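You operate a simulated robot arm through the tools that you are given. There is no shell and no other tool.

You run a simulated robot arm. Do the job below in one go: nothing can be reset, and whatever is moved stays where it is left.

TASK
Stone the burr off the keyed shaft and put a blue mark on the spot.
Fine: oil the grey stone on the green tin first; marking colour from the blue pad with the blue brush; both tools back where they stood. Set down upright: grey stone, blue brush. A coat counts when it lies all over at full strength: go over it till it gets no stronger. What is to be rubbed or washed off counts as gone when no trace of it is left.

The check looks at the end state, three seconds after you hand in, the way a careful person would. Anything else that was tipped, shoved, dropped, spilled or broken makes it a failure.

THE ROBOT
A 6-joint arm with a two-finger gripper, fixed in place. Base frame: the origin is at the foot of the arm, x ahead of it, y to its left, z up. Units: cm, rad, N and s.
Its first joint turns from -2.897 to 2.897 rad. Payload 3.43 kg.
The TCP is the grasp point between the finger pads, 2 cm short of the fingertips. In the tool frame z runs along the fingers and y along their closing line. The gripper opens to 19 cm. The gripper's body begins 24.8 cm behind the TCP.
Orientation is that of the tool frame in the base frame, as [roll, pitch, yaw] about the fixed x, y, z axes, in that order (R = Rz(yaw) Ry(pitch) Rx(roll)). With the fingers straight down and closing along the base's y, the tool's x points along the base's -x, its y along +y and its z along -z.

THE INTERFACE
- The arm moves only by the tool step_arm. Its arguments are lists of equal length, an entry for each row: "dp": the shift along the tool's x, y, z in cm, a list of three; "angular": the turn, a rotation vector about the tool's x, y, z in rad, a list of three; "fingers": the closure, from 0 (fully open) to 1 (shut). In form: {"dp": [[x, y, z], ...], "angular": [[wx, wy, wz], ...], "fingers": [fingers, ...]}. A call has 1 to 20 rows; each row shifts and turns the commanded pose from where the row before left it, along the tool's axes as they then stand. A row lasts 0.2 s, in which the tool goes at most 5 cm and 0.15 rad; a call with a longer step from one row to the next is refused whole, and so is a gripper value outside its range. A pose out of reach is approached as far as the arm can. The call stops where the force on the tool passes 40 N (or 10 N more than at its start, if that is more) or the arm is blocked; 0.2 s more then pass. Each finger travels about 15.3 cm/s and halts on what it meets, pressing with about 34 N; the grip force reading is that of the motor and also rises with nothing between the fingers. The clock runs only during rows and for 0.2 s after the last one: add rows that do not move to give the fingers time. It gives the time, the measured TCP pose, the force on the tool (base axes), the opening and the grip force at its end, in the units of the frame above (readings bear some noise), with the torque about the TCP (base axes, N m) and any sound that the robot's microphone picked up.
- Cameras (640 x 400 px; columns grow to the right, rows downward): "scene" is fixed at [21.24, 50.37, 167.15]; the picture's right is [-0.75, -0.67, 0.00], its down [-0.27, 0.30, -0.91] and it looks along [0.61, -0.68, -0.41] (base axes); focal length 344 px, centre (320, 200). "wrist" rides on the gripper at [7, -0.8, -28.8] in the tool frame; the picture's right is [0.12, 0.99, 0.00], its down [-0.96, 0.12, -0.25] and it looks along [-0.24, 0.03, 0.97] (tool axes); focal length 261 px, centre (320, 200).
- capture(camera): a new picture of that camera. The clock stands still meanwhile.
- raise_lower(by): slides the trunk up (or, below 0, down) by that many cm; the arm rides with it, the base frame stays. It gives what a move gives, with no picture.
- pixel_to_xyz(camera, pixels): for up to 12 pixels [column, row] of the newest picture of that camera ("zoom" is the newest enlarged one), the place [x, y, z] in the base frame of the surface seen there, good to about 0.2 cm, but the place of the scene camera against the robot may be out by one fixed shift of up to 1.2 cm in any direction. The clock stands still meanwhile.
- enlarge(camera, box): a new picture of the part [left, top, right, bottom] of that camera's present view, enlarged. The clock stands still meanwhile.
- finish_job(): hands the job in; it is judged then, once.

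Leave the gripper open and the arm clear of the work at the hand-in unless told otherwise.

The tools are called after "Request:" by a JSON object that holds its "api" and its "payload". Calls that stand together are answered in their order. step_arm: Moves the arm, as the interface text tells. Its arguments: {"type":"object","properties":{"dp":{"type":"array","items":{"type":"array","items":{"type":"number"}}},"angular":{"type":"array","items":{"type":"array","items":{"type":"number"}}},"fingers":{"type":"array","items":{"type":"number"}}},"required":["dp","angular","fingers"]} The other tools are called the same way: raise_lower (by) slides the trunk up or down; capture (camera) takes a picture; pixel_to_xyz (camera, pixels) gives the place of the surface under pixels of a picture; enlarge (camera, box) takes an enlarged picture of a part of a camera's view; finish_job () hands the job in.

At the start:

```text
time: 0.0
tcp_pos: [70.52, 1.38, 137.06]
orientation: [-3.141, -0.001, 3.142]
force: [1.0, -0.3, -0.4]
moment: [0.03, 0.01, 0.0]
opening: 19.01
gripper_force: 0.0
trunk travel left (down, up): [-35.0, 9.0]
```

scene: 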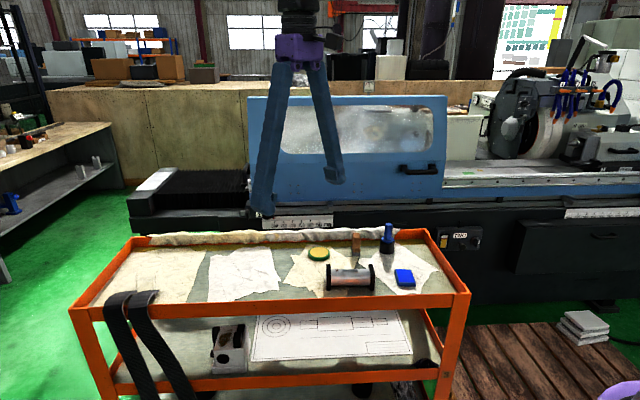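
wrist: 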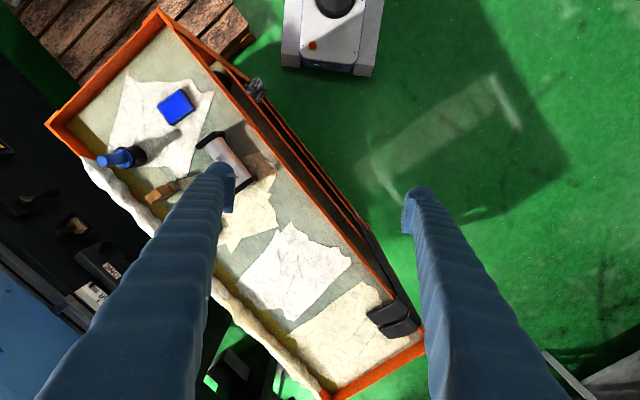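

I see an orange cart with a green/yellow tin, a brownish stone or brush, a blue brush, a shaft on stands, and a blue pad. I'll enlarge the cart top in the scene view, and the same area in the wrist view.

Request:
{"api": "enlarge", "payload": {"camera": "scene", "box": [280, 210, 460, 310]}}

Request:
{"api": "enlarge", "payload": {"camera": "wrist", "box": [80, 60, 300, 260]}}

```text
3.56 times, centred on (370, 260) of scene
```

zoom: 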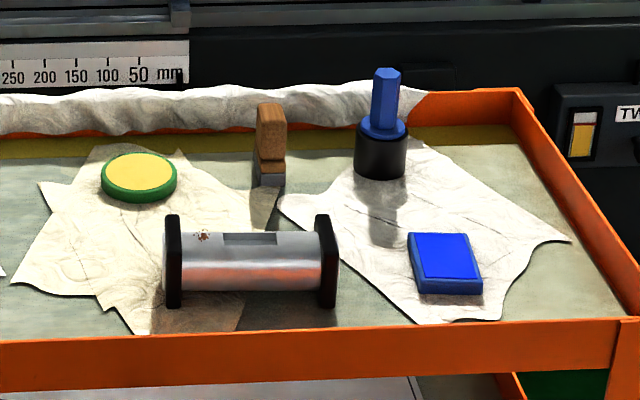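

```text
2.00 times, centred on (190, 160) of wrist
```

zoom: 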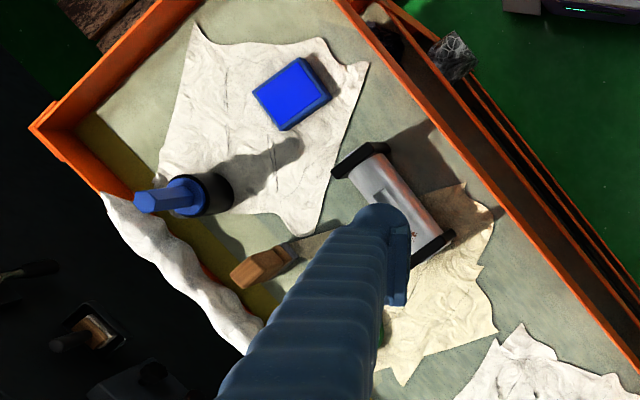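

The grey stone has a wooden handle, and the brush has a black body with a blue hex handle. I'll measure points on the objects in the wrist zoom, since the wrist camera has no fixed shift.

Request:
{"api": "pixel_to_xyz", "payload": {"camera": "zoom", "pixels": [[148, 202], [178, 190], [225, 190], [290, 90], [265, 92], [330, 97], [250, 268], [290, 250], [340, 172], [440, 240], [413, 234], [380, 160]]}}

Request:
{"api": "enlarge", "payload": {"camera": "scene", "box": [320, 215, 420, 300]}}

```text
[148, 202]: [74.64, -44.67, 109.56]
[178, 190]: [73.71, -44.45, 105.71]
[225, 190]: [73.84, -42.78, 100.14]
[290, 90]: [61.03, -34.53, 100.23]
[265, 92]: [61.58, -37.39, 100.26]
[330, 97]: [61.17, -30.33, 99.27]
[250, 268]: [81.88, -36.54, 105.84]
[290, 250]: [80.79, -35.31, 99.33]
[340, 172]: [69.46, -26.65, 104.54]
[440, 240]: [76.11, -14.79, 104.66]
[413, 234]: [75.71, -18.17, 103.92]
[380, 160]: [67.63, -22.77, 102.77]
```

```text
4.71 times, centred on (370, 258) of scene
```

zoom: 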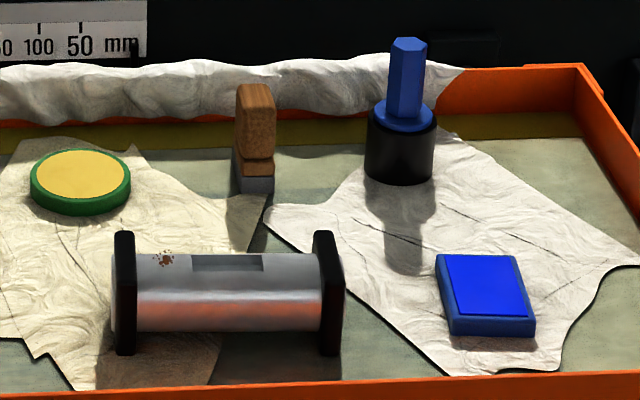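

The cart runs diagonally at about 60° to x, and its top is near z≈98. I'll move the open gripper sideways, high above the cart, for a clear wrist view over the objects.

Request:
{"api": "step_arm", "payload": {"dp": [[0, -4, 0], [0, -4, 0], [0, -4, 0], [0, -4, 0], [0, -4, 0], [0, -4, 0], [0, -4, 0], [0, -4, 0], [0, 0, 0]], "angular": [[0, 0, 0], [0, 0, 0], [0, 0, 0], [0, 0, 0], [0, 0, 0], [0, 0, 0], [0, 0, 0], [0, 0, 0], [0, 0, 0]], "fingers": [0, 0, 0, 0, 0, 0, 0, 0, 0]}}

Request:
{"api": "capture", "payload": {"camera": "wrist"}}

```text
time: 2.0
tcp_pos: [70.56, -30.72, 137.15]
orientation: [3.14, 0.001, -3.139]
force: [-0.1, -0.1, 0.3]
moment: [-0.01, -0.05, 0.03]
opening: 19.0
gripper_force: 0.1
trunk travel left (down, up): [-35.0, 9.0]
```

```text
taken
```

wrist: 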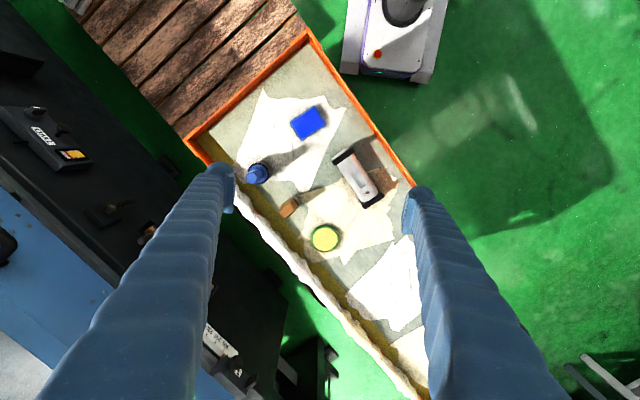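

The view is clear now. I'll enlarge the object area of this wrist view.

Request:
{"api": "enlarge", "payload": {"camera": "wrist", "box": [230, 90, 410, 270]}}

```text
2.22 times, centred on (320, 180) of wrist
```

zoom: 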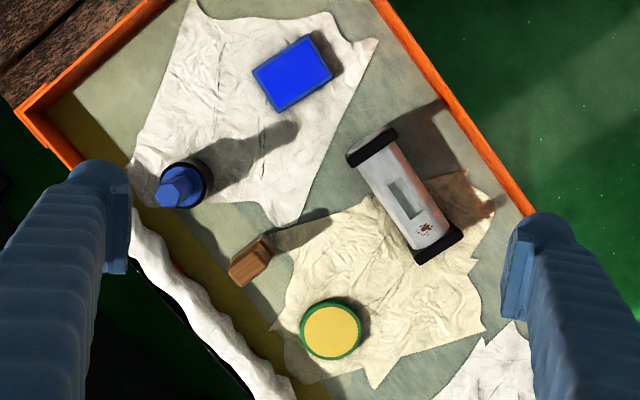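

Everything shows up here. I'll measure the stone's handle top, tin, burr, shaft ends, pad and brush.

Request:
{"api": "pixel_to_xyz", "payload": {"camera": "zoom", "pixels": [[242, 272], [264, 244], [252, 258], [331, 331], [302, 331], [361, 331], [425, 229], [372, 148], [436, 250], [293, 74], [174, 188], [200, 165]]}}

Request:
{"api": "pixel_to_xyz", "payload": {"camera": "zoom", "pixels": [[405, 203], [395, 182], [255, 72], [307, 40], [331, 75], [280, 108], [206, 182], [350, 158], [396, 130], [418, 262], [462, 236], [245, 215]]}}

```text
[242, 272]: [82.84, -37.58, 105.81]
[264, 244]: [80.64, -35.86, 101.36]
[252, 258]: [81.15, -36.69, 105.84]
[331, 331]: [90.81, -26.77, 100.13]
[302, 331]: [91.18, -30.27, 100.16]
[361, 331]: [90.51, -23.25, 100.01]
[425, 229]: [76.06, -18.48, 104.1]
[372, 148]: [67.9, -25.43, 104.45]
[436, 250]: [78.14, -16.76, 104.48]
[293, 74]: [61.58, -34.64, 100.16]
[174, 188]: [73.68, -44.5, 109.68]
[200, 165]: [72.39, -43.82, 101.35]
```

```text
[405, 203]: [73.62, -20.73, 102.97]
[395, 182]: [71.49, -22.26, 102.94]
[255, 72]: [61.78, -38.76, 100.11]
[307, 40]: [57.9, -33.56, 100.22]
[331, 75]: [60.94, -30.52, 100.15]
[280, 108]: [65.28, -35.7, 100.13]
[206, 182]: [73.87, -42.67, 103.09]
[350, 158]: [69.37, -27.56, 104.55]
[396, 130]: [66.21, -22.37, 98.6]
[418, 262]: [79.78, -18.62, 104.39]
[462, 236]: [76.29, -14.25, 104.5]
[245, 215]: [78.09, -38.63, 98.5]
```

The cart surface is at z≈98.5, the burr is at about (76.1, -18.5, 104.1), and the shaft axis runs at about 38° to x. I'll move closer above the stone to see how its handle lies, with fingertips kept above 114, clear of everything on the cart.

Request:
{"api": "step_arm", "payload": {"dp": [[-2, -1, 3], [-2, -1, 3], [-2, -1, 3], [-2, -1, 3], [-2, -1, 3], [0, 0, 0]], "angular": [[0, 0, 0], [0, 0, 0], [0, 0, 0], [0, 0, 0], [0, 0, 0], [0, 0, 0]], "fingers": [0, 0, 0, 0, 0, 0]}}

Request:
{"api": "capture", "payload": {"camera": "wrist"}}

Request:
{"api": "enlarge", "payload": {"camera": "wrist", "box": [240, 110, 400, 270]}}

Request:
{"api": "capture", "payload": {"camera": "scene"}}

```text
time: 3.4
tcp_pos: [80.08, -35.92, 122.35]
orientation: [3.141, 0.001, -3.141]
force: [-0.5, -0.1, 0.7]
moment: [0.04, -0.05, 0.0]
opening: 18.97
gripper_force: 0.0
trunk travel left (down, up): [-35.0, 9.0]
```

```text
taken
```

wrist: 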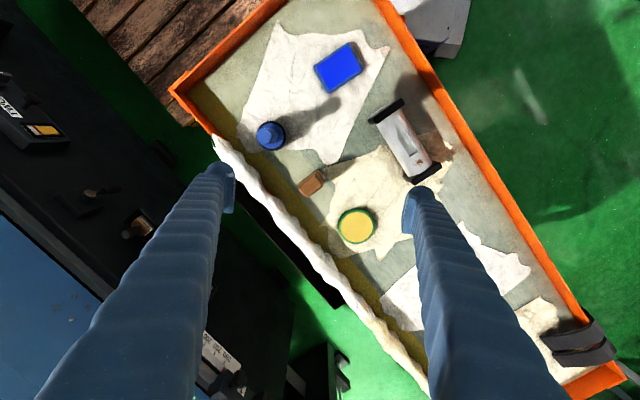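

```text
2.50 times, centred on (320, 190) of wrist
```

zoom: 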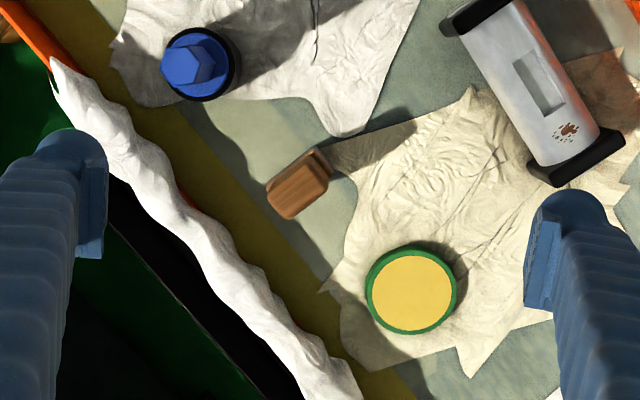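

```text
taken
```

scene: 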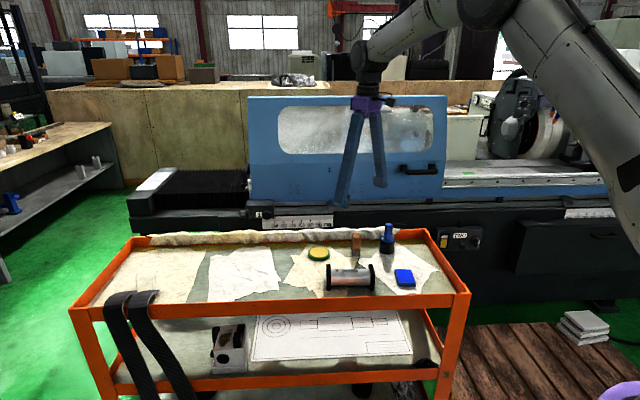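

I'll measure the handle corners, the tin, the stone foot and the shaft details in this zoom, plus nearby machine heights.

Request:
{"api": "pixel_to_xyz", "payload": {"camera": "zoom", "pixels": [[269, 190], [290, 214], [325, 186], [305, 158], [298, 186], [332, 172], [320, 152], [411, 290], [455, 290], [366, 290], [566, 130], [575, 122]]}}

Request:
{"api": "pixel_to_xyz", "payload": {"camera": "wrist", "pixels": [[100, 190], [140, 230], [20, 120], [60, 270], [195, 110], [215, 150], [280, 225], [350, 300]]}}

Request:
{"api": "pixel_to_xyz", "payload": {"camera": "zoom", "pixels": [[556, 126], [570, 140], [558, 135], [515, 62], [536, 50], [566, 102], [545, 115], [540, 165], [590, 130], [600, 130], [500, 30], [465, 40]]}}

```text
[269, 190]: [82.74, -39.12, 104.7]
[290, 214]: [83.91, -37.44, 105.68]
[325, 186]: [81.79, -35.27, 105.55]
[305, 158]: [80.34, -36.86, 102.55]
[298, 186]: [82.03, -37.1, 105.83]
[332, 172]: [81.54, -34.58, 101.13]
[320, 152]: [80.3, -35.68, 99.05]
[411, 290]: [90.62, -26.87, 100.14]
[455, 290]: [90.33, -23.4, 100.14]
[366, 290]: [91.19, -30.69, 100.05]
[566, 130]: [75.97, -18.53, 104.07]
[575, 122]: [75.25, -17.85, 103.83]
```

```text
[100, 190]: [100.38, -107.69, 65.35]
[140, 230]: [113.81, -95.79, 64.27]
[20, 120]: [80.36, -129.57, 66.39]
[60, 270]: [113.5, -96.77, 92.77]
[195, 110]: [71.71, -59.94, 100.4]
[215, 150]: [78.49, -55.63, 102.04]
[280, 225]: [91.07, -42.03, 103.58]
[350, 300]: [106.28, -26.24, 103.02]
```

```text
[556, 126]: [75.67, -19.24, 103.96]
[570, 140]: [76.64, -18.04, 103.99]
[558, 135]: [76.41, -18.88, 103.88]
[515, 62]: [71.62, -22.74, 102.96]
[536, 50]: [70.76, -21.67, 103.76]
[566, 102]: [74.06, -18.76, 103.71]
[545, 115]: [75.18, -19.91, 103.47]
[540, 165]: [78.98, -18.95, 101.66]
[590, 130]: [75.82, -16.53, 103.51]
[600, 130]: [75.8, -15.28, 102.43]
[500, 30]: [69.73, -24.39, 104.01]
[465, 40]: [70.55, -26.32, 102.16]
```

The handle is about 3 × 2 cm, centred near (82.1, -37.1), with its top at z 105.8 and its narrow direction about 46° from x. I'll go above it, turn the tool by about 44° so the fingers close across the narrow side, and partly close them.

Request:
{"api": "step_arm", "payload": {"dp": [[-1, -0.6, 2], [-1, -0.6, 2], [0, 0, 2], [0, 0, 0], [0, 0, 0], [0, 0, 0], [0, 0, 0], [0, 0, 0]], "angular": [[0, 0, 0.128], [0, 0, 0.128], [0, 0, 0.128], [0, 0, 0.128], [0, 0, 0.128], [0, 0, 0.128], [0, 0, 0], [0, 0, 0]], "fingers": [0, 0, 0.2, 0.3, 0.4, 0.5, 0.5, 0.5]}}

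Request:
{"api": "enlarge", "payload": {"camera": "wrist", "box": [220, 100, 420, 300]}}

```text
time: 5.2
tcp_pos: [82.29, -37.02, 116.09]
orientation: [3.141, 0.0, 2.373]
force: [-1.0, -0.1, -0.8]
moment: [0.0, 0.01, -0.03]
opening: 9.49
gripper_force: 0.1
trunk travel left (down, up): [-35.0, 9.0]
```

```text
2.00 times, centred on (320, 200) of wrist
```

zoom: 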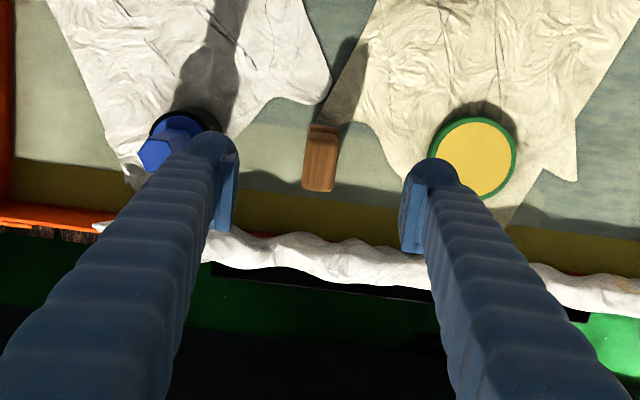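

The handle is visible between the fingers. I'll measure its top corners and the stone foot below it.

Request:
{"api": "pixel_to_xyz", "payload": {"camera": "zoom", "pixels": [[305, 186], [331, 188], [336, 142], [309, 140], [320, 165], [312, 128], [338, 130], [323, 133], [306, 165], [334, 165], [165, 150], [190, 115]]}}

Request:
{"api": "enlarge", "payload": {"camera": "wrist", "box": [300, 140, 360, 200]}}

```text
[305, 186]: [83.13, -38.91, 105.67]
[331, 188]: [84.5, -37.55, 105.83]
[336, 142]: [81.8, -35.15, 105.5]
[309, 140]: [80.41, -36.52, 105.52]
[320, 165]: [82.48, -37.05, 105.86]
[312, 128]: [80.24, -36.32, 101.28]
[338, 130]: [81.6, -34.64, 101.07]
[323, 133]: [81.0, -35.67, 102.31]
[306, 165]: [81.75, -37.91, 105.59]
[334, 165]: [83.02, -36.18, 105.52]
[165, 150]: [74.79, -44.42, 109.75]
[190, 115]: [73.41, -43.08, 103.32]
```

```text
6.67 times, centred on (330, 170) of wrist
```

zoom: 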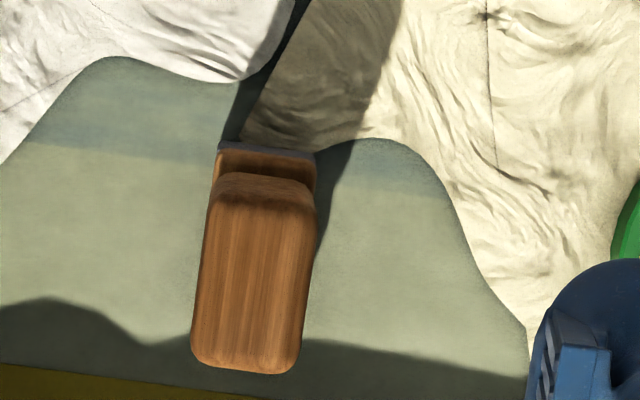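

The handle top's centre is (82.46, -37.03), with its narrow direction at about 48°. I'll trim the yaw by 0.04, centre on it, and descend to TCP z≈104.1 with the fingers still open.

Request:
{"api": "step_arm", "payload": {"dp": [[-0.13, 0.11, 0], [0, 0, 3], [0, 0, 3], [0, 0, 3], [0, 0, 2], [0, 0, 1], [0, 0, 0], [0, 0, 0]], "angular": [[0, 0, -0.042], [0, 0, 0], [0, 0, 0], [0, 0, 0], [0, 0, 0], [0, 0, 0], [0, 0, 0], [0, 0, 0]], "fingers": [0.5, 0.5, 0.5, 0.5, 0.5, 0.5, 0.5, 0.5]}}

Request:
{"api": "capture", "payload": {"camera": "wrist"}}

Request:
{"api": "enlarge", "payload": {"camera": "scene", "box": [310, 200, 430, 300]}}

```text
time: 7.0
tcp_pos: [82.4, -37.08, 104.23]
orientation: [3.141, -0.001, 2.417]
force: [-1.0, 0.2, 0.1]
moment: [0.07, 0.01, -0.01]
opening: 9.5
gripper_force: 0.1
trunk travel left (down, up): [-35.0, 9.0]
```

```text
taken
```

wrist: 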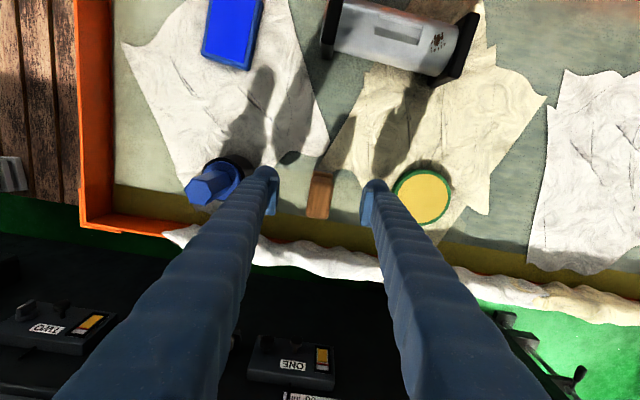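

```text
4.00 times, centred on (370, 250) of scene
```

zoom: 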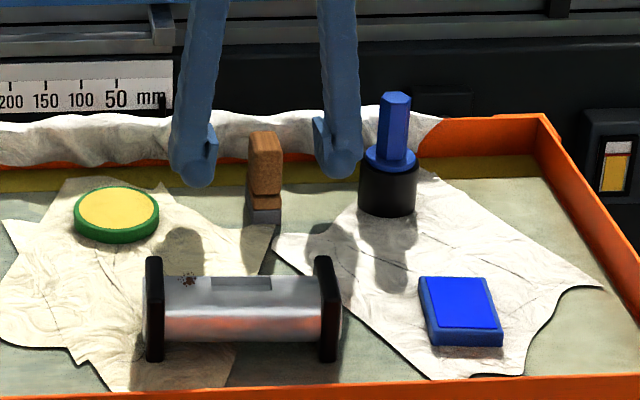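

The fingers straddle the handle. I'll close on it.

Request:
{"api": "step_arm", "payload": {"dp": [[0, 0, 0], [0, 0, 0], [0, 0, 0], [0, 0, 0], [0, 0, 0], [0, 0, 0]], "angular": [[0, 0, 0], [0, 0, 0], [0, 0, 0], [0, 0, 0], [0, 0, 0], [0, 0, 0]], "fingers": [0.7, 0.8, 0.86, 0.9, 1, 1]}}

```text
time: 8.4
tcp_pos: [82.52, -37.18, 104.21]
orientation: [3.14, 0.0, 2.417]
force: [-0.1, -0.5, 0.0]
moment: [-0.03, 0.03, 0.01]
opening: 2.49
gripper_force: 34.1
trunk travel left (down, up): [-35.0, 9.0]
```

The grip reads 34 N at a 2.5 cm opening. I'll lift 6 cm and check.

Request:
{"api": "step_arm", "payload": {"dp": [[0, 0, -0.5], [0, 0, -1.5], [0, 0, -2], [0, 0, -2], [0, 0, 0]], "angular": [[0, 0, 0], [0, 0, 0], [0, 0, 0], [0, 0, 0], [0, 0, 0]], "fingers": [1, 1, 1, 1, 1]}}

Request:
{"api": "enlarge", "payload": {"camera": "scene", "box": [310, 200, 430, 300]}}

Request:
{"api": "capture", "payload": {"camera": "wrist"}}

```text
time: 9.6
tcp_pos: [82.47, -37.1, 110.16]
orientation: [-3.138, -0.002, 2.417]
force: [0.0, 0.0, -2.4]
moment: [-0.02, 0.01, 0.01]
opening: 2.48
gripper_force: 33.5
trunk travel left (down, up): [-35.0, 9.0]
```

```text
4.00 times, centred on (370, 250) of scene
```

zoom: 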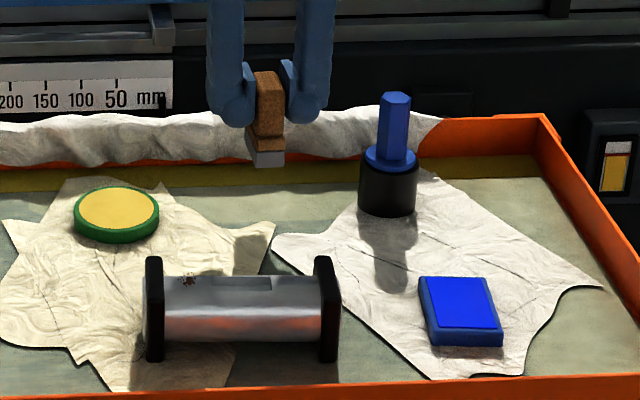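

```text
taken
```

wrist: 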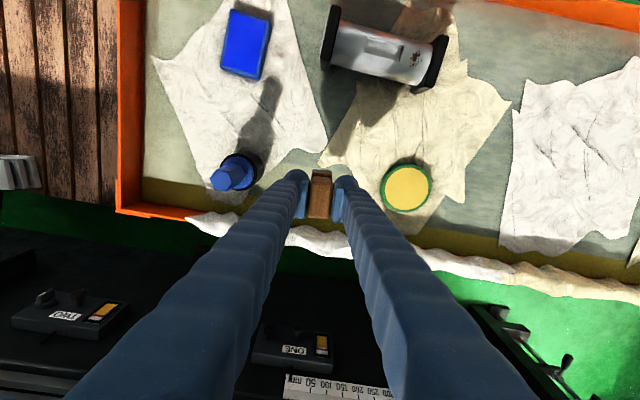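

The stone is held cleanly. Its underside should be about 5.8 cm below the TCP. I'll carry it over the tin at (90.7, -26.85).

Request:
{"api": "step_arm", "payload": {"dp": [[0.15, 3.3, 0], [0.15, 3.3, 0], [0.15, 3.3, 0], [0.13, 3.2, 0], [0, 0, 0], [0, 0, 0]], "angular": [[0, 0, 0], [0, 0, 0], [0, 0, 0], [0, 0, 0], [0, 0, 0], [0, 0, 0]], "fingers": [1, 1, 1, 1, 1, 1]}}

Request:
{"api": "enlarge", "payload": {"camera": "wrist", "box": [260, 120, 380, 220]}}

Request:
{"api": "enlarge", "payload": {"camera": "scene", "box": [280, 200, 400, 300]}}

```text
time: 11.0
tcp_pos: [90.95, -26.91, 110.2]
orientation: [3.141, -0.002, 2.417]
force: [0.2, -0.6, -1.2]
moment: [0.08, 0.01, -0.04]
opening: 2.47
gripper_force: 34.0
trunk travel left (down, up): [-35.0, 9.0]
```

```text
4.00 times, centred on (320, 170) of wrist
```

zoom: 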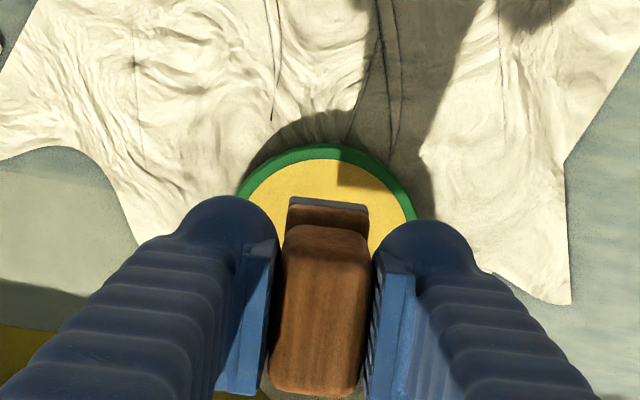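

```text
4.00 times, centred on (340, 250) of scene
```

zoom: 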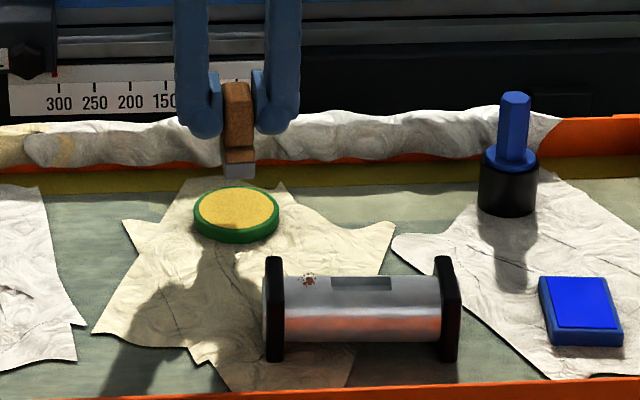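

The stone is above the tin. I'll lower it to just above the pad.

Request:
{"api": "step_arm", "payload": {"dp": [[0.15, -0.1, 1.5], [0, 0, 1.5], [0, 0, 1], [0, 0, 0]], "angular": [[0, 0, 0], [0, 0, 0], [0, 0, 0], [0, 0, 0]], "fingers": [1, 1, 1, 1]}}

Request:
{"api": "step_arm", "payload": {"dp": [[0, 0, 0.15], [0, 0, 0]], "angular": [[0, 0, 0], [0, 0, 0]], "fingers": [1, 1]}}

Request:
{"api": "enlarge", "payload": {"camera": "scene", "box": [280, 200, 400, 300]}}

```text
time: 12.0
tcp_pos: [90.61, -26.88, 106.11]
orientation: [-3.14, -0.001, 2.417]
force: [0.4, 0.2, -1.3]
moment: [0.02, -0.02, 0.0]
opening: 2.48
gripper_force: 33.8
trunk travel left (down, up): [-35.0, 9.0]
```

```text
time: 12.6
tcp_pos: [90.6, -26.89, 105.93]
orientation: [-3.141, 0.001, 2.417]
force: [0.7, -0.5, -1.5]
moment: [0.0, 0.03, 0.0]
opening: 2.5
gripper_force: 33.5
trunk travel left (down, up): [-35.0, 9.0]
```

```text
4.00 times, centred on (340, 250) of scene
```

zoom: 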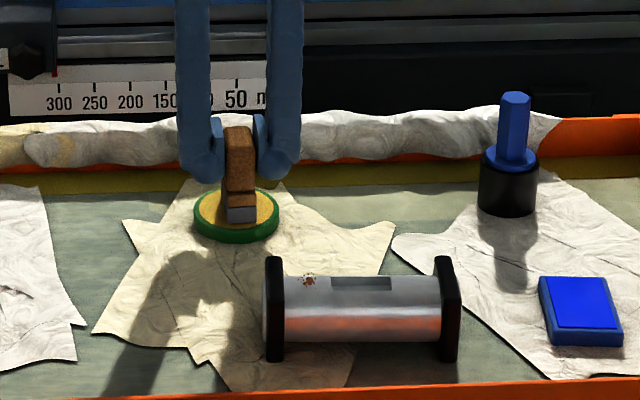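

No contact yet: force z is still the stone's weight. I'll continue down in 0.1 cm steps.

Request:
{"api": "step_arm", "payload": {"dp": [[0, 0, 0.1], [0, 0, 0]], "angular": [[0, 0, 0], [0, 0, 0]], "fingers": [1, 1]}}

Request:
{"api": "step_arm", "payload": {"dp": [[0, 0, 0.1], [0, 0, 0]], "angular": [[0, 0, 0], [0, 0, 0]], "fingers": [1, 1]}}

Request:
{"api": "step_arm", "payload": {"dp": [[0, 0, 0.1], [0, 0, 0]], "angular": [[0, 0, 0], [0, 0, 0]], "fingers": [1, 1]}}

```text
time: 13.2
tcp_pos: [90.59, -26.74, 105.8]
orientation: [-3.141, 0.001, 2.416]
force: [-1.0, -0.3, -1.4]
moment: [0.01, -0.01, 0.0]
opening: 2.48
gripper_force: 33.5
trunk travel left (down, up): [-35.0, 9.0]
```

```text
time: 13.8
tcp_pos: [90.54, -26.84, 105.73]
orientation: [3.141, 0.0, 2.418]
force: [0.6, -0.2, -1.4]
moment: [-0.06, -0.01, 0.03]
opening: 2.48
gripper_force: 33.4
trunk travel left (down, up): [-35.0, 9.0]
```

```text
time: 14.4
tcp_pos: [90.64, -26.79, 105.81]
orientation: [-3.141, -0.001, 2.417]
force: [-0.6, -0.1, 7.8]
moment: [0.07, 0.16, -0.01]
opening: 2.48
gripper_force: 34.3
trunk travel left (down, up): [-35.0, 9.0]
```

Contact at about 8 N. I'll rub the stone gently about the pad with short strokes and watch that the tin stays put.

Request:
{"api": "step_arm", "payload": {"dp": [[0.4, 0, 0], [0.4, 0, 0], [-0.4, 0.4, 0], [-0.4, 0.4, 0], [-0.4, -0.4, 0], [-0.4, -0.4, 0], [0.4, -0.4, 0], [0.4, -0.4, 0], [0.4, 0.4, 0], [0.4, 0.4, 0], [-0.4, 0, 0], [-0.4, 0, 0], [0, 0, 0]], "angular": [[0, 0, 0], [0, 0, 0], [0, 0, 0], [0, 0, 0], [0, 0, 0], [0, 0, 0], [0, 0, 0], [0, 0, 0], [0, 0, 0], [0, 0, 0], [0, 0, 0], [0, 0, 0], [0, 0, 0]], "fingers": [1, 1, 1, 1, 1, 1, 1, 1, 1, 1, 1, 1, 1]}}

Request:
{"api": "enlarge", "payload": {"camera": "scene", "box": [290, 210, 370, 270]}}

Request:
{"api": "enlarge", "payload": {"camera": "wrist", "box": [260, 120, 380, 220]}}

```text
time: 17.2
tcp_pos: [90.43, -26.79, 105.72]
orientation: [3.141, 0.001, 2.419]
force: [-5.1, 6.1, 17.8]
moment: [0.33, 0.28, 0.01]
opening: 2.49
gripper_force: 34.3
trunk travel left (down, up): [-35.0, 9.0]
```

```text
6.67 times, centred on (330, 240) of scene
```

zoom: 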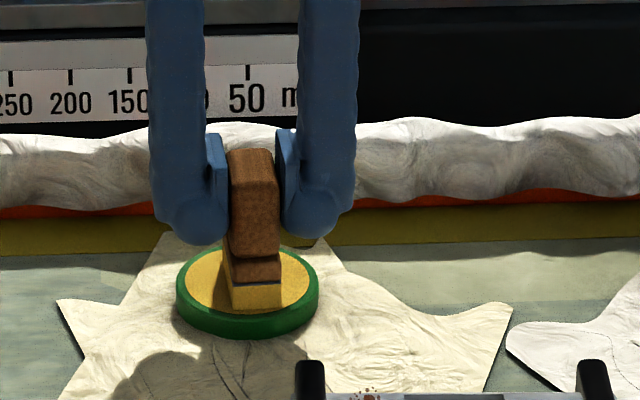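

```text
4.00 times, centred on (320, 170) of wrist
```

zoom: 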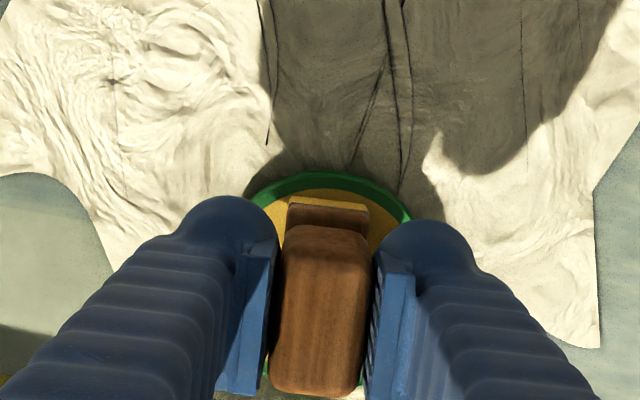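

The stone's face has taken on the yellow oil and the tin hasn't shifted. I'll rub a second pass to reach full strength, then lift and look.

Request:
{"api": "step_arm", "payload": {"dp": [[0, 0.4, -0.03], [0, 0.4, 0], [0.4, -0.4, 0], [0.4, -0.4, 0], [-0.4, -0.4, 0], [-0.4, -0.4, 0], [-0.4, 0.4, 0], [-0.4, 0.4, 0], [0.4, 0.4, 0], [0.4, 0.4, 0], [0, -0.4, 0], [0, -0.4, 0], [0.4, 0, 0], [0.4, 0, 0], [-0.4, 0, 0], [-0.4, 0, 0], [-0.4, 0, 0], [-0.4, 0, 0], [0.4, 0, 0], [0.4, 0, 0]], "angular": [[0, 0, 0], [0, 0, 0], [0, 0, 0], [0, 0, 0], [0, 0, 0], [0, 0, 0], [0, 0, 0], [0, 0, 0], [0, 0, 0], [0, 0, 0], [0, 0, 0], [0, 0, 0], [0, 0, 0], [0, 0, 0], [0, 0, 0], [0, 0, 0], [0, 0, 0], [0, 0, 0], [0, 0, 0], [0, 0, 0]], "fingers": [1, 1, 1, 1, 1, 1, 1, 1, 1, 1, 1, 1, 1, 1, 1, 1, 1, 1, 1, 1]}}

Request:
{"api": "step_arm", "payload": {"dp": [[0, 0, -0.5], [0, 0, -1.5], [0, 0, -2], [0, 0, -1], [0, 0, 0]], "angular": [[0, 0, 0], [0, 0, 0], [0, 0, 0], [0, 0, 0], [0, 0, 0]], "fingers": [1, 1, 1, 1, 1]}}

Request:
{"api": "enlarge", "payload": {"camera": "scene", "box": [290, 210, 370, 270]}}

Request:
{"api": "enlarge", "payload": {"camera": "wrist", "box": [260, 120, 380, 220]}}

```text
time: 21.4
tcp_pos: [90.74, -26.83, 105.88]
orientation: [3.141, -0.001, 2.419]
force: [1.6, -1.7, 5.3]
moment: [-0.06, -0.06, 0.01]
opening: 2.48
gripper_force: 34.1
trunk travel left (down, up): [-35.0, 9.0]
```

```text
time: 22.6
tcp_pos: [90.64, -26.76, 110.74]
orientation: [-3.141, -0.003, 2.416]
force: [-0.4, 0.0, -1.9]
moment: [0.01, -0.01, 0.02]
opening: 2.49
gripper_force: 34.1
trunk travel left (down, up): [-35.0, 9.0]
```

```text
6.67 times, centred on (330, 240) of scene
```

zoom: 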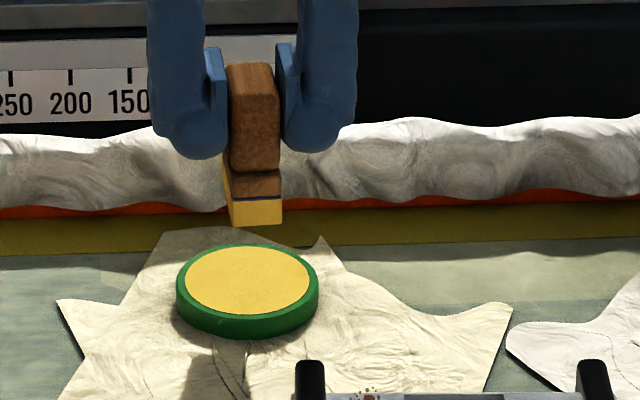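

```text
4.00 times, centred on (320, 170) of wrist
```

zoom: 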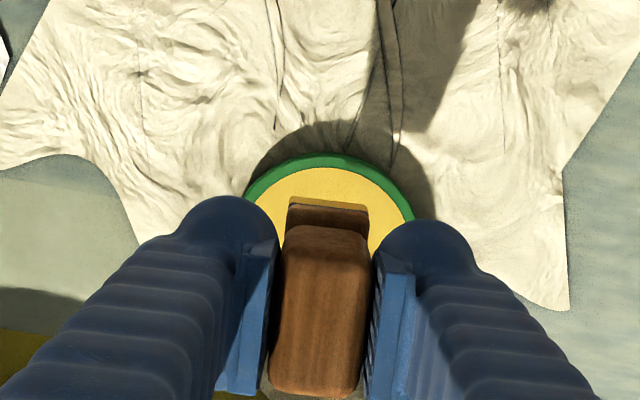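

The stone face is evenly yellow all round. Next is the burr. I'll lift to clear the end plates, turn to align with the shaft, and stop 4 cm short so the burr shows in the wrist view.

Request:
{"api": "step_arm", "payload": {"dp": [[0, 0, -2.5], [3, -0.9, 0], [3, -0.9, 0], [3, -0.9, 0], [3, -0.84, 0], [0, 0, 0], [0, 0, 0]], "angular": [[0, 0, 0], [0, 0, 0], [0, 0, 0], [0, 0, 0], [0, 0, 0.085], [0, 0, 0.085], [0, 0, 0]], "fingers": [1, 1, 1, 1, 1, 1, 1]}}

Request:
{"api": "capture", "payload": {"camera": "wrist"}}

Request:
{"api": "enlarge", "payload": {"camera": "wrist", "box": [260, 100, 380, 220]}}

```text
time: 24.2
tcp_pos: [79.2, -21.42, 113.29]
orientation: [-3.141, 0.001, 2.246]
force: [-0.3, 0.2, -1.2]
moment: [0.03, 0.0, 0.01]
opening: 2.48
gripper_force: 34.4
trunk travel left (down, up): [-35.0, 9.0]
```

```text
taken
```

wrist: 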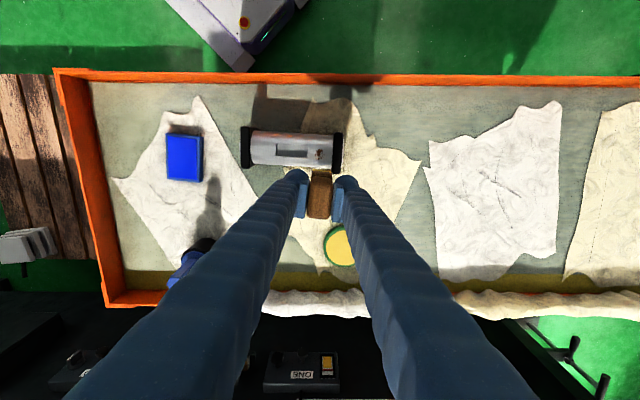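

```text
3.33 times, centred on (320, 160) of wrist
```

zoom: 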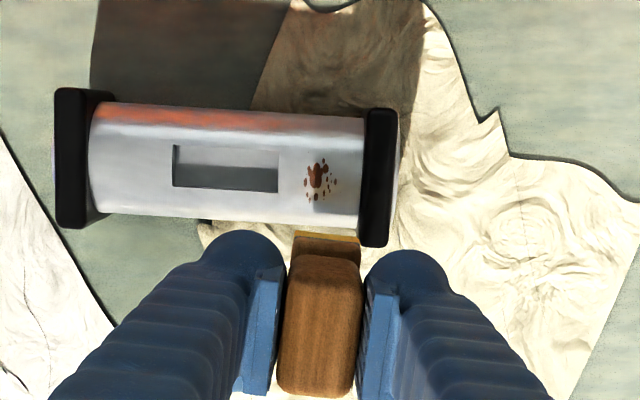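

The burr is at (318, 178) in this zoom, spanning about 303–338 by 157–202. I'll measure it along with the plate faces and shaft edges.

Request:
{"api": "pixel_to_xyz", "payload": {"camera": "zoom", "pixels": [[318, 178], [303, 180], [338, 182], [318, 158], [318, 200], [364, 170], [375, 115], [378, 230], [372, 170], [90, 165], [320, 118], [320, 216]]}}

Request:
{"api": "pixel_to_xyz", "payload": {"camera": "zoom", "pixels": [[387, 112], [387, 240], [367, 112], [364, 236], [70, 95], [75, 222], [320, 330], [345, 270], [300, 270], [280, 390], [350, 390], [350, 238]]}}

```text
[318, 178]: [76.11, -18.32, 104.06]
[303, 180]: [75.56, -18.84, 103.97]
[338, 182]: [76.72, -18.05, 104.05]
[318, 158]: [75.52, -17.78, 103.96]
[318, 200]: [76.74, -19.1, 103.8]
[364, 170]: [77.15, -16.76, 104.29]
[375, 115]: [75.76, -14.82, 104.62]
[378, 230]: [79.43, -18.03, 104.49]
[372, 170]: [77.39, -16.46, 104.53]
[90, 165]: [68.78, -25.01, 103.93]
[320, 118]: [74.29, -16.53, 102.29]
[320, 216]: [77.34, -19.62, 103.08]
```

```text
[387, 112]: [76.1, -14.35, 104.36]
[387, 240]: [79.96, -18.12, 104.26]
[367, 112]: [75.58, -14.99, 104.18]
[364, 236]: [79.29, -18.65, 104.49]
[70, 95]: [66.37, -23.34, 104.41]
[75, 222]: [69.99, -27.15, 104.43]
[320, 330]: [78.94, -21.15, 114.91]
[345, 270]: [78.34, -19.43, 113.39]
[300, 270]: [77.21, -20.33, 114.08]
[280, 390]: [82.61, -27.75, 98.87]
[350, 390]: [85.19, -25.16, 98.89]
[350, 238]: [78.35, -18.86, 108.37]
```

The shaft axis lies at about 43°, the burr centre is at (76.07, -18.37, 104.05), and the plate's inner face is about 1.9 cm away along the axis, so the stone fits. I'll turn 4° to align, move over the burr, and come down to just above contact.

Request:
{"api": "step_arm", "payload": {"dp": [[0, 0, 0], [2.2, -0.1, 0], [2.16, -0.11, 0], [0, 0, 1.5], [0, 0, 1.4], [0, 0, 0], [0, 0, 0]], "angular": [[0, 0, -0.075], [0, 0, 0], [0, 0, 0], [0, 0, 0], [0, 0, 0], [0, 0, 0], [0, 0, 0]], "fingers": [1, 1, 1, 1, 1, 1, 1]}}

Request:
{"api": "enlarge", "payload": {"camera": "wrist", "box": [260, 100, 380, 220]}}

Request:
{"api": "enlarge", "payload": {"camera": "scene", "box": [310, 230, 400, 300]}}

```text
time: 25.8
tcp_pos: [76.09, -18.55, 110.26]
orientation: [-3.141, -0.001, 2.321]
force: [-0.7, 0.5, -1.4]
moment: [-0.01, -0.01, -0.02]
opening: 2.5
gripper_force: 34.5
trunk travel left (down, up): [-35.0, 9.0]
```

```text
3.33 times, centred on (320, 160) of wrist
```

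zoom: 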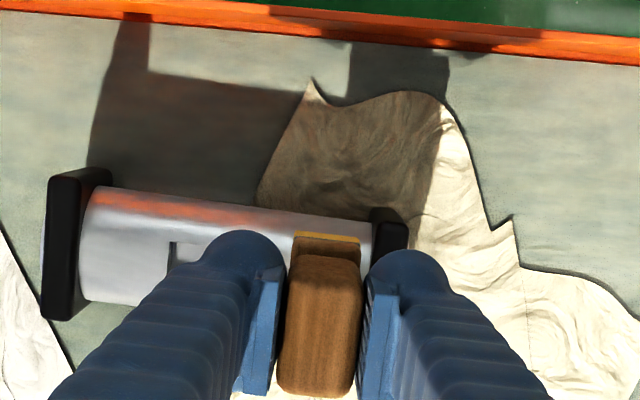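

```text
5.71 times, centred on (355, 265) of scene
```

zoom: 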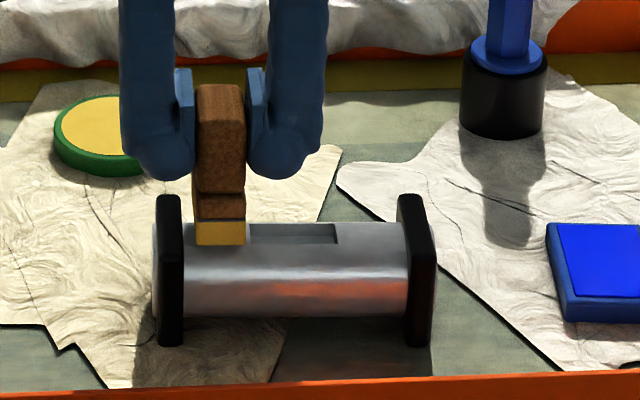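

The stone sits between the plates and parallel to the shaft. I'll lower in small steps until it touches.

Request:
{"api": "step_arm", "payload": {"dp": [[0, 0, 0.3], [0, 0, 0]], "angular": [[0, 0, 0], [0, 0, 0]], "fingers": [1, 1]}}

Request:
{"api": "step_arm", "payload": {"dp": [[0, 0, 0.1], [0, 0, 0]], "angular": [[0, 0, 0], [0, 0, 0]], "fingers": [1, 1]}}

Request:
{"api": "step_arm", "payload": {"dp": [[0, 0, 0.1], [0, 0, 0]], "angular": [[0, 0, 0], [0, 0, 0]], "fingers": [1, 1]}}

```text
time: 26.4
tcp_pos: [76.07, -18.53, 109.98]
orientation: [3.139, -0.001, 2.322]
force: [-0.5, 0.9, -2.0]
moment: [0.0, 0.01, 0.01]
opening: 2.51
gripper_force: 33.5
trunk travel left (down, up): [-35.0, 9.0]
```

```text
time: 27.0
tcp_pos: [76.01, -18.46, 109.92]
orientation: [3.14, -0.001, 2.321]
force: [-0.6, 0.3, -1.6]
moment: [-0.02, -0.01, 0.0]
opening: 2.48
gripper_force: 33.7
trunk travel left (down, up): [-35.0, 9.0]
```

```text
time: 27.6
tcp_pos: [76.16, -18.5, 109.8]
orientation: [3.141, 0.0, 2.321]
force: [0.1, -0.1, -1.4]
moment: [-0.03, -0.02, 0.0]
opening: 2.48
gripper_force: 33.6
trunk travel left (down, up): [-35.0, 9.0]
```

Still free. I'll keep lowering.

Request:
{"api": "step_arm", "payload": {"dp": [[0, 0, 0.08], [0, 0, 0]], "angular": [[0, 0, 0], [0, 0, 0]], "fingers": [1, 1]}}

Request:
{"api": "step_arm", "payload": {"dp": [[0, 0, 0.08], [0, 0, 0]], "angular": [[0, 0, 0], [0, 0, 0]], "fingers": [1, 1]}}

```text
time: 28.2
tcp_pos: [76.15, -18.52, 109.74]
orientation: [-3.141, -0.001, 2.321]
force: [-0.4, -0.3, -1.6]
moment: [0.0, -0.02, 0.0]
opening: 2.49
gripper_force: 34.2
trunk travel left (down, up): [-35.0, 9.0]
```

```text
time: 28.8
tcp_pos: [76.1, -18.44, 109.65]
orientation: [3.141, 0.0, 2.322]
force: [-0.1, -0.6, -2.1]
moment: [-0.04, 0.0, -0.01]
opening: 2.49
gripper_force: 33.5
trunk travel left (down, up): [-35.0, 9.0]
```

Request:
{"api": "step_arm", "payload": {"dp": [[0, 0, 0.07], [0, 0, 0]], "angular": [[0, 0, 0], [0, 0, 0]], "fingers": [1, 1]}}

Request:
{"api": "step_arm", "payload": {"dp": [[0, 0, 0.07], [0, 0, 0]], "angular": [[0, 0, 0], [0, 0, 0]], "fingers": [1, 1]}}

Request:
{"api": "enlarge", "payload": {"camera": "scene", "box": [310, 230, 400, 300]}}

```text
time: 29.4
tcp_pos: [76.14, -18.57, 109.77]
orientation: [3.142, -0.001, 2.321]
force: [1.2, 1.0, -2.4]
moment: [-0.01, 0.0, 0.0]
opening: 2.48
gripper_force: 33.9
trunk travel left (down, up): [-35.0, 9.0]
```

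```text
time: 30.0
tcp_pos: [76.1, -18.33, 109.74]
orientation: [3.139, 0.0, 2.321]
force: [0.4, -0.4, 9.0]
moment: [0.08, -0.08, 0.02]
opening: 2.46
gripper_force: 33.8
trunk travel left (down, up): [-35.0, 9.0]
```

```text
5.71 times, centred on (355, 265) of scene
```

zoom: 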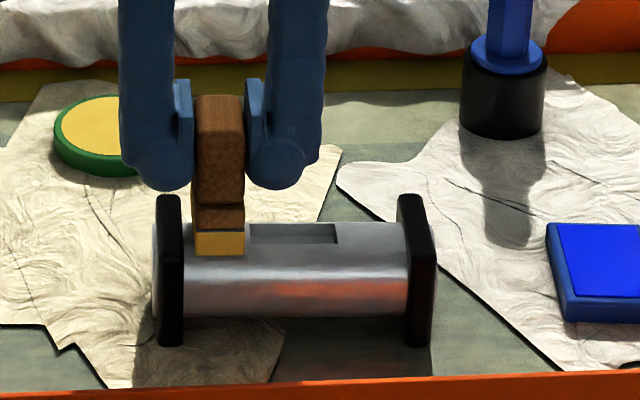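

Contact at about 10 N. I'll do gentle strokes across (±0.8 cm) with small shifts along the axis (±0.2 cm).

Request:
{"api": "step_arm", "payload": {"dp": [[0.4, 0, 0], [0.4, 0, 0], [-0.4, 0.1, 0], [-0.4, 0.1, 0], [-0.4, 0, 0], [-0.4, 0, 0], [0.4, -0.1, 0], [0.4, -0.1, 0], [0.4, -0.1, 0], [0.4, -0.1, 0], [-0.4, 0, 0], [-0.4, 0, 0], [-0.4, 0.1, 0], [-0.4, 0.1, 0], [0.4, 0, 0], [0.4, 0, 0], [0, 0, 0]], "angular": [[0, 0, 0], [0, 0, 0], [0, 0, 0], [0, 0, 0], [0, 0, 0], [0, 0, 0], [0, 0, 0], [0, 0, 0], [0, 0, 0], [0, 0, 0], [0, 0, 0], [0, 0, 0], [0, 0, 0], [0, 0, 0], [0, 0, 0], [0, 0, 0], [0, 0, 0]], "fingers": [1, 1, 1, 1, 1, 1, 1, 1, 1, 1, 1, 1, 1, 1, 1, 1, 1]}}

Request:
{"api": "enlarge", "payload": {"camera": "scene", "box": [310, 230, 400, 300]}}

```text
time: 33.6
tcp_pos: [76.2, -18.36, 109.57]
orientation: [3.141, -0.001, 2.321]
force: [0.5, -0.6, 0.2]
moment: [0.0, -0.01, 0.01]
opening: 2.48
gripper_force: 34.0
trunk travel left (down, up): [-35.0, 9.0]
```

```text
5.71 times, centred on (355, 265) of scene
```

zoom: 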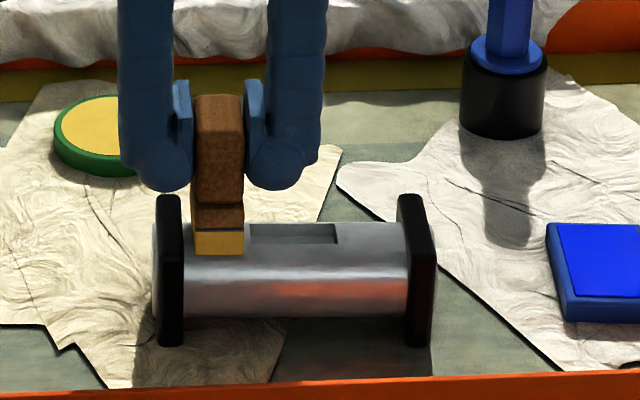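

The force has dropped to about 0. I'll lift and back off 4 cm to see how the burr looks.

Request:
{"api": "step_arm", "payload": {"dp": [[0, 0, -0.5], [0, 0, -1.5], [0, 0, -1.5], [-2, 0, 0], [-2, 0, 0], [0, 0, 0]], "angular": [[0, 0, 0], [0, 0, 0], [0, 0, 0], [0, 0, 0], [0, 0, 0], [0, 0, 0]], "fingers": [1, 1, 1, 1, 1, 1]}}

Request:
{"api": "enlarge", "payload": {"camera": "wrist", "box": [280, 110, 360, 180]}}

Request:
{"api": "enlarge", "payload": {"camera": "scene", "box": [310, 220, 400, 290]}}

```text
time: 35.0
tcp_pos: [78.92, -21.36, 113.05]
orientation: [3.141, -0.001, 2.322]
force: [-0.4, 0.6, -1.2]
moment: [0.0, -0.02, 0.04]
opening: 2.46
gripper_force: 33.4
trunk travel left (down, up): [-35.0, 9.0]
```

```text
5.71 times, centred on (320, 145) of wrist
```

zoom: 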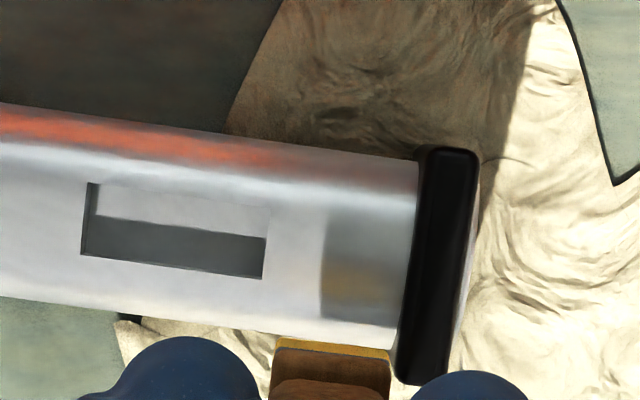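

```text
5.71 times, centred on (355, 255) of scene
```

zoom: 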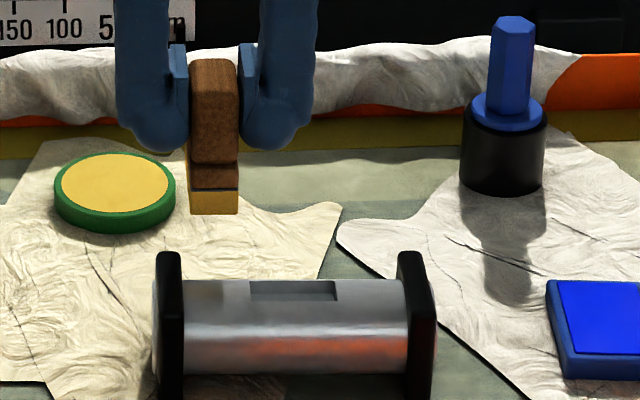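

The brown burr looks gone, but a faint yellowish spot shows at (360, 280), within the gripper's shadow. I'll move the gripper aside to look at it without the shadow.

Request:
{"api": "step_arm", "payload": {"dp": [[-2.5, -2, -1], [-2.5, -2, -1], [-2, -2, 0], [0, 0, 0]], "angular": [[0, 0, 0], [0, 0, 0], [0, 0, 0], [0, 0, 0]], "fingers": [1, 1, 1, 1]}}

Request:
{"api": "capture", "payload": {"camera": "wrist"}}

Request:
{"api": "enlarge", "payload": {"camera": "wrist", "box": [300, 70, 400, 150]}}

Request:
{"api": "enlarge", "payload": {"camera": "scene", "box": [325, 255, 365, 285]}}

```text
time: 36.0
tcp_pos: [79.16, -30.68, 114.94]
orientation: [-3.141, 0.0, 2.322]
force: [0.1, -0.5, -0.8]
moment: [0.01, -0.01, 0.01]
opening: 2.47
gripper_force: 33.6
trunk travel left (down, up): [-35.0, 9.0]
```

```text
taken
```

wrist: 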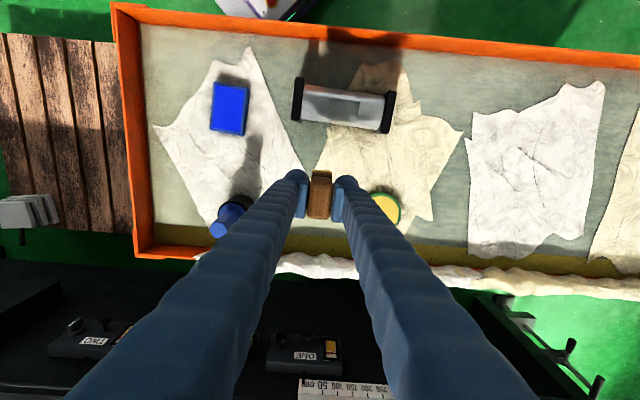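

```text
5.00 times, centred on (350, 110) of wrist
```

zoom: 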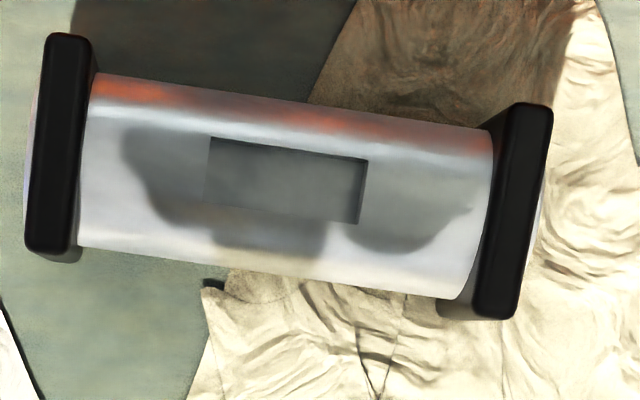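

```text
13.33 times, centred on (345, 270) of scene
```

zoom: 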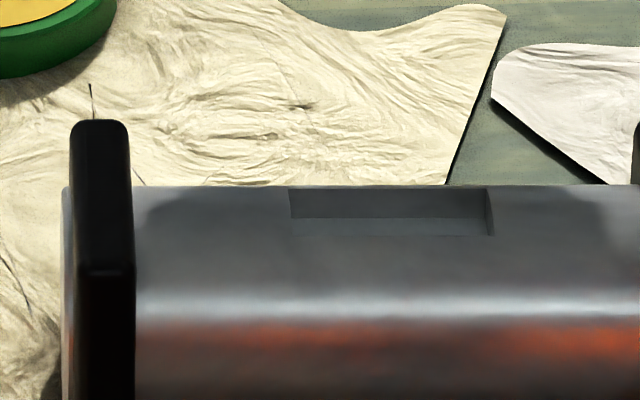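

The shaft is clean: only shadows and reflections remain, with no brown left. I'll take the stone back to where it stood (TCP 82.46, -37.08, yaw 2.417), stopping about 1 cm above the surface.

Request:
{"api": "step_arm", "payload": {"dp": [[0, 0, 0], [-3.4, -1.3, 0], [-3.31, -1.3, 0], [0, 0, 3], [0, 0, 3], [0, 0, 2], [0, 0, 1.2], [0, 0, 0], [0, 0, 0]], "angular": [[0, 0, -0.095], [0, 0, 0], [0, 0, 0], [0, 0, 0], [0, 0, 0], [0, 0, 0], [0, 0, 0], [0, 0, 0], [0, 0, 0]], "fingers": [1, 1, 1, 1, 1, 1, 1, 1, 1]}}

Request:
{"api": "enlarge", "payload": {"camera": "scene", "box": [310, 200, 430, 300]}}

Request:
{"api": "enlarge", "payload": {"camera": "wrist", "box": [260, 120, 380, 220]}}

```text
time: 38.0
tcp_pos: [82.69, -36.9, 105.93]
orientation: [3.141, -0.001, 2.417]
force: [-0.6, 0.5, -1.9]
moment: [-0.03, 0.01, 0.01]
opening: 2.51
gripper_force: 34.0
trunk travel left (down, up): [-35.0, 9.0]
```

```text
4.00 times, centred on (370, 250) of scene
```

zoom: 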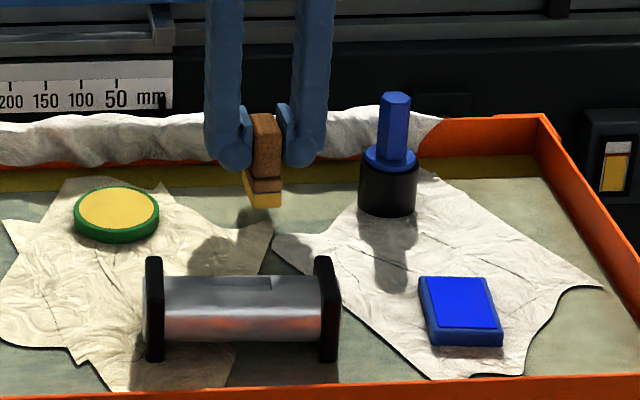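

```text
4.00 times, centred on (320, 170) of wrist
```

zoom: 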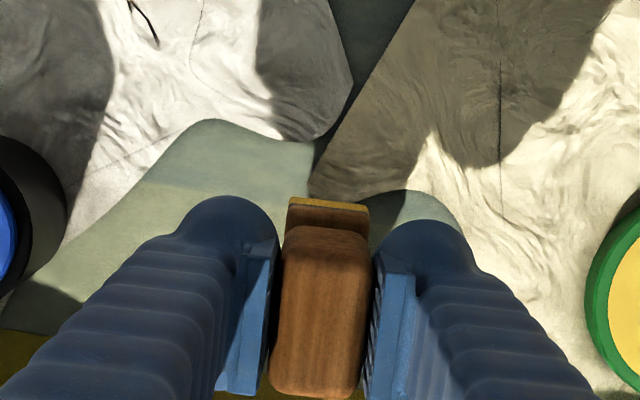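

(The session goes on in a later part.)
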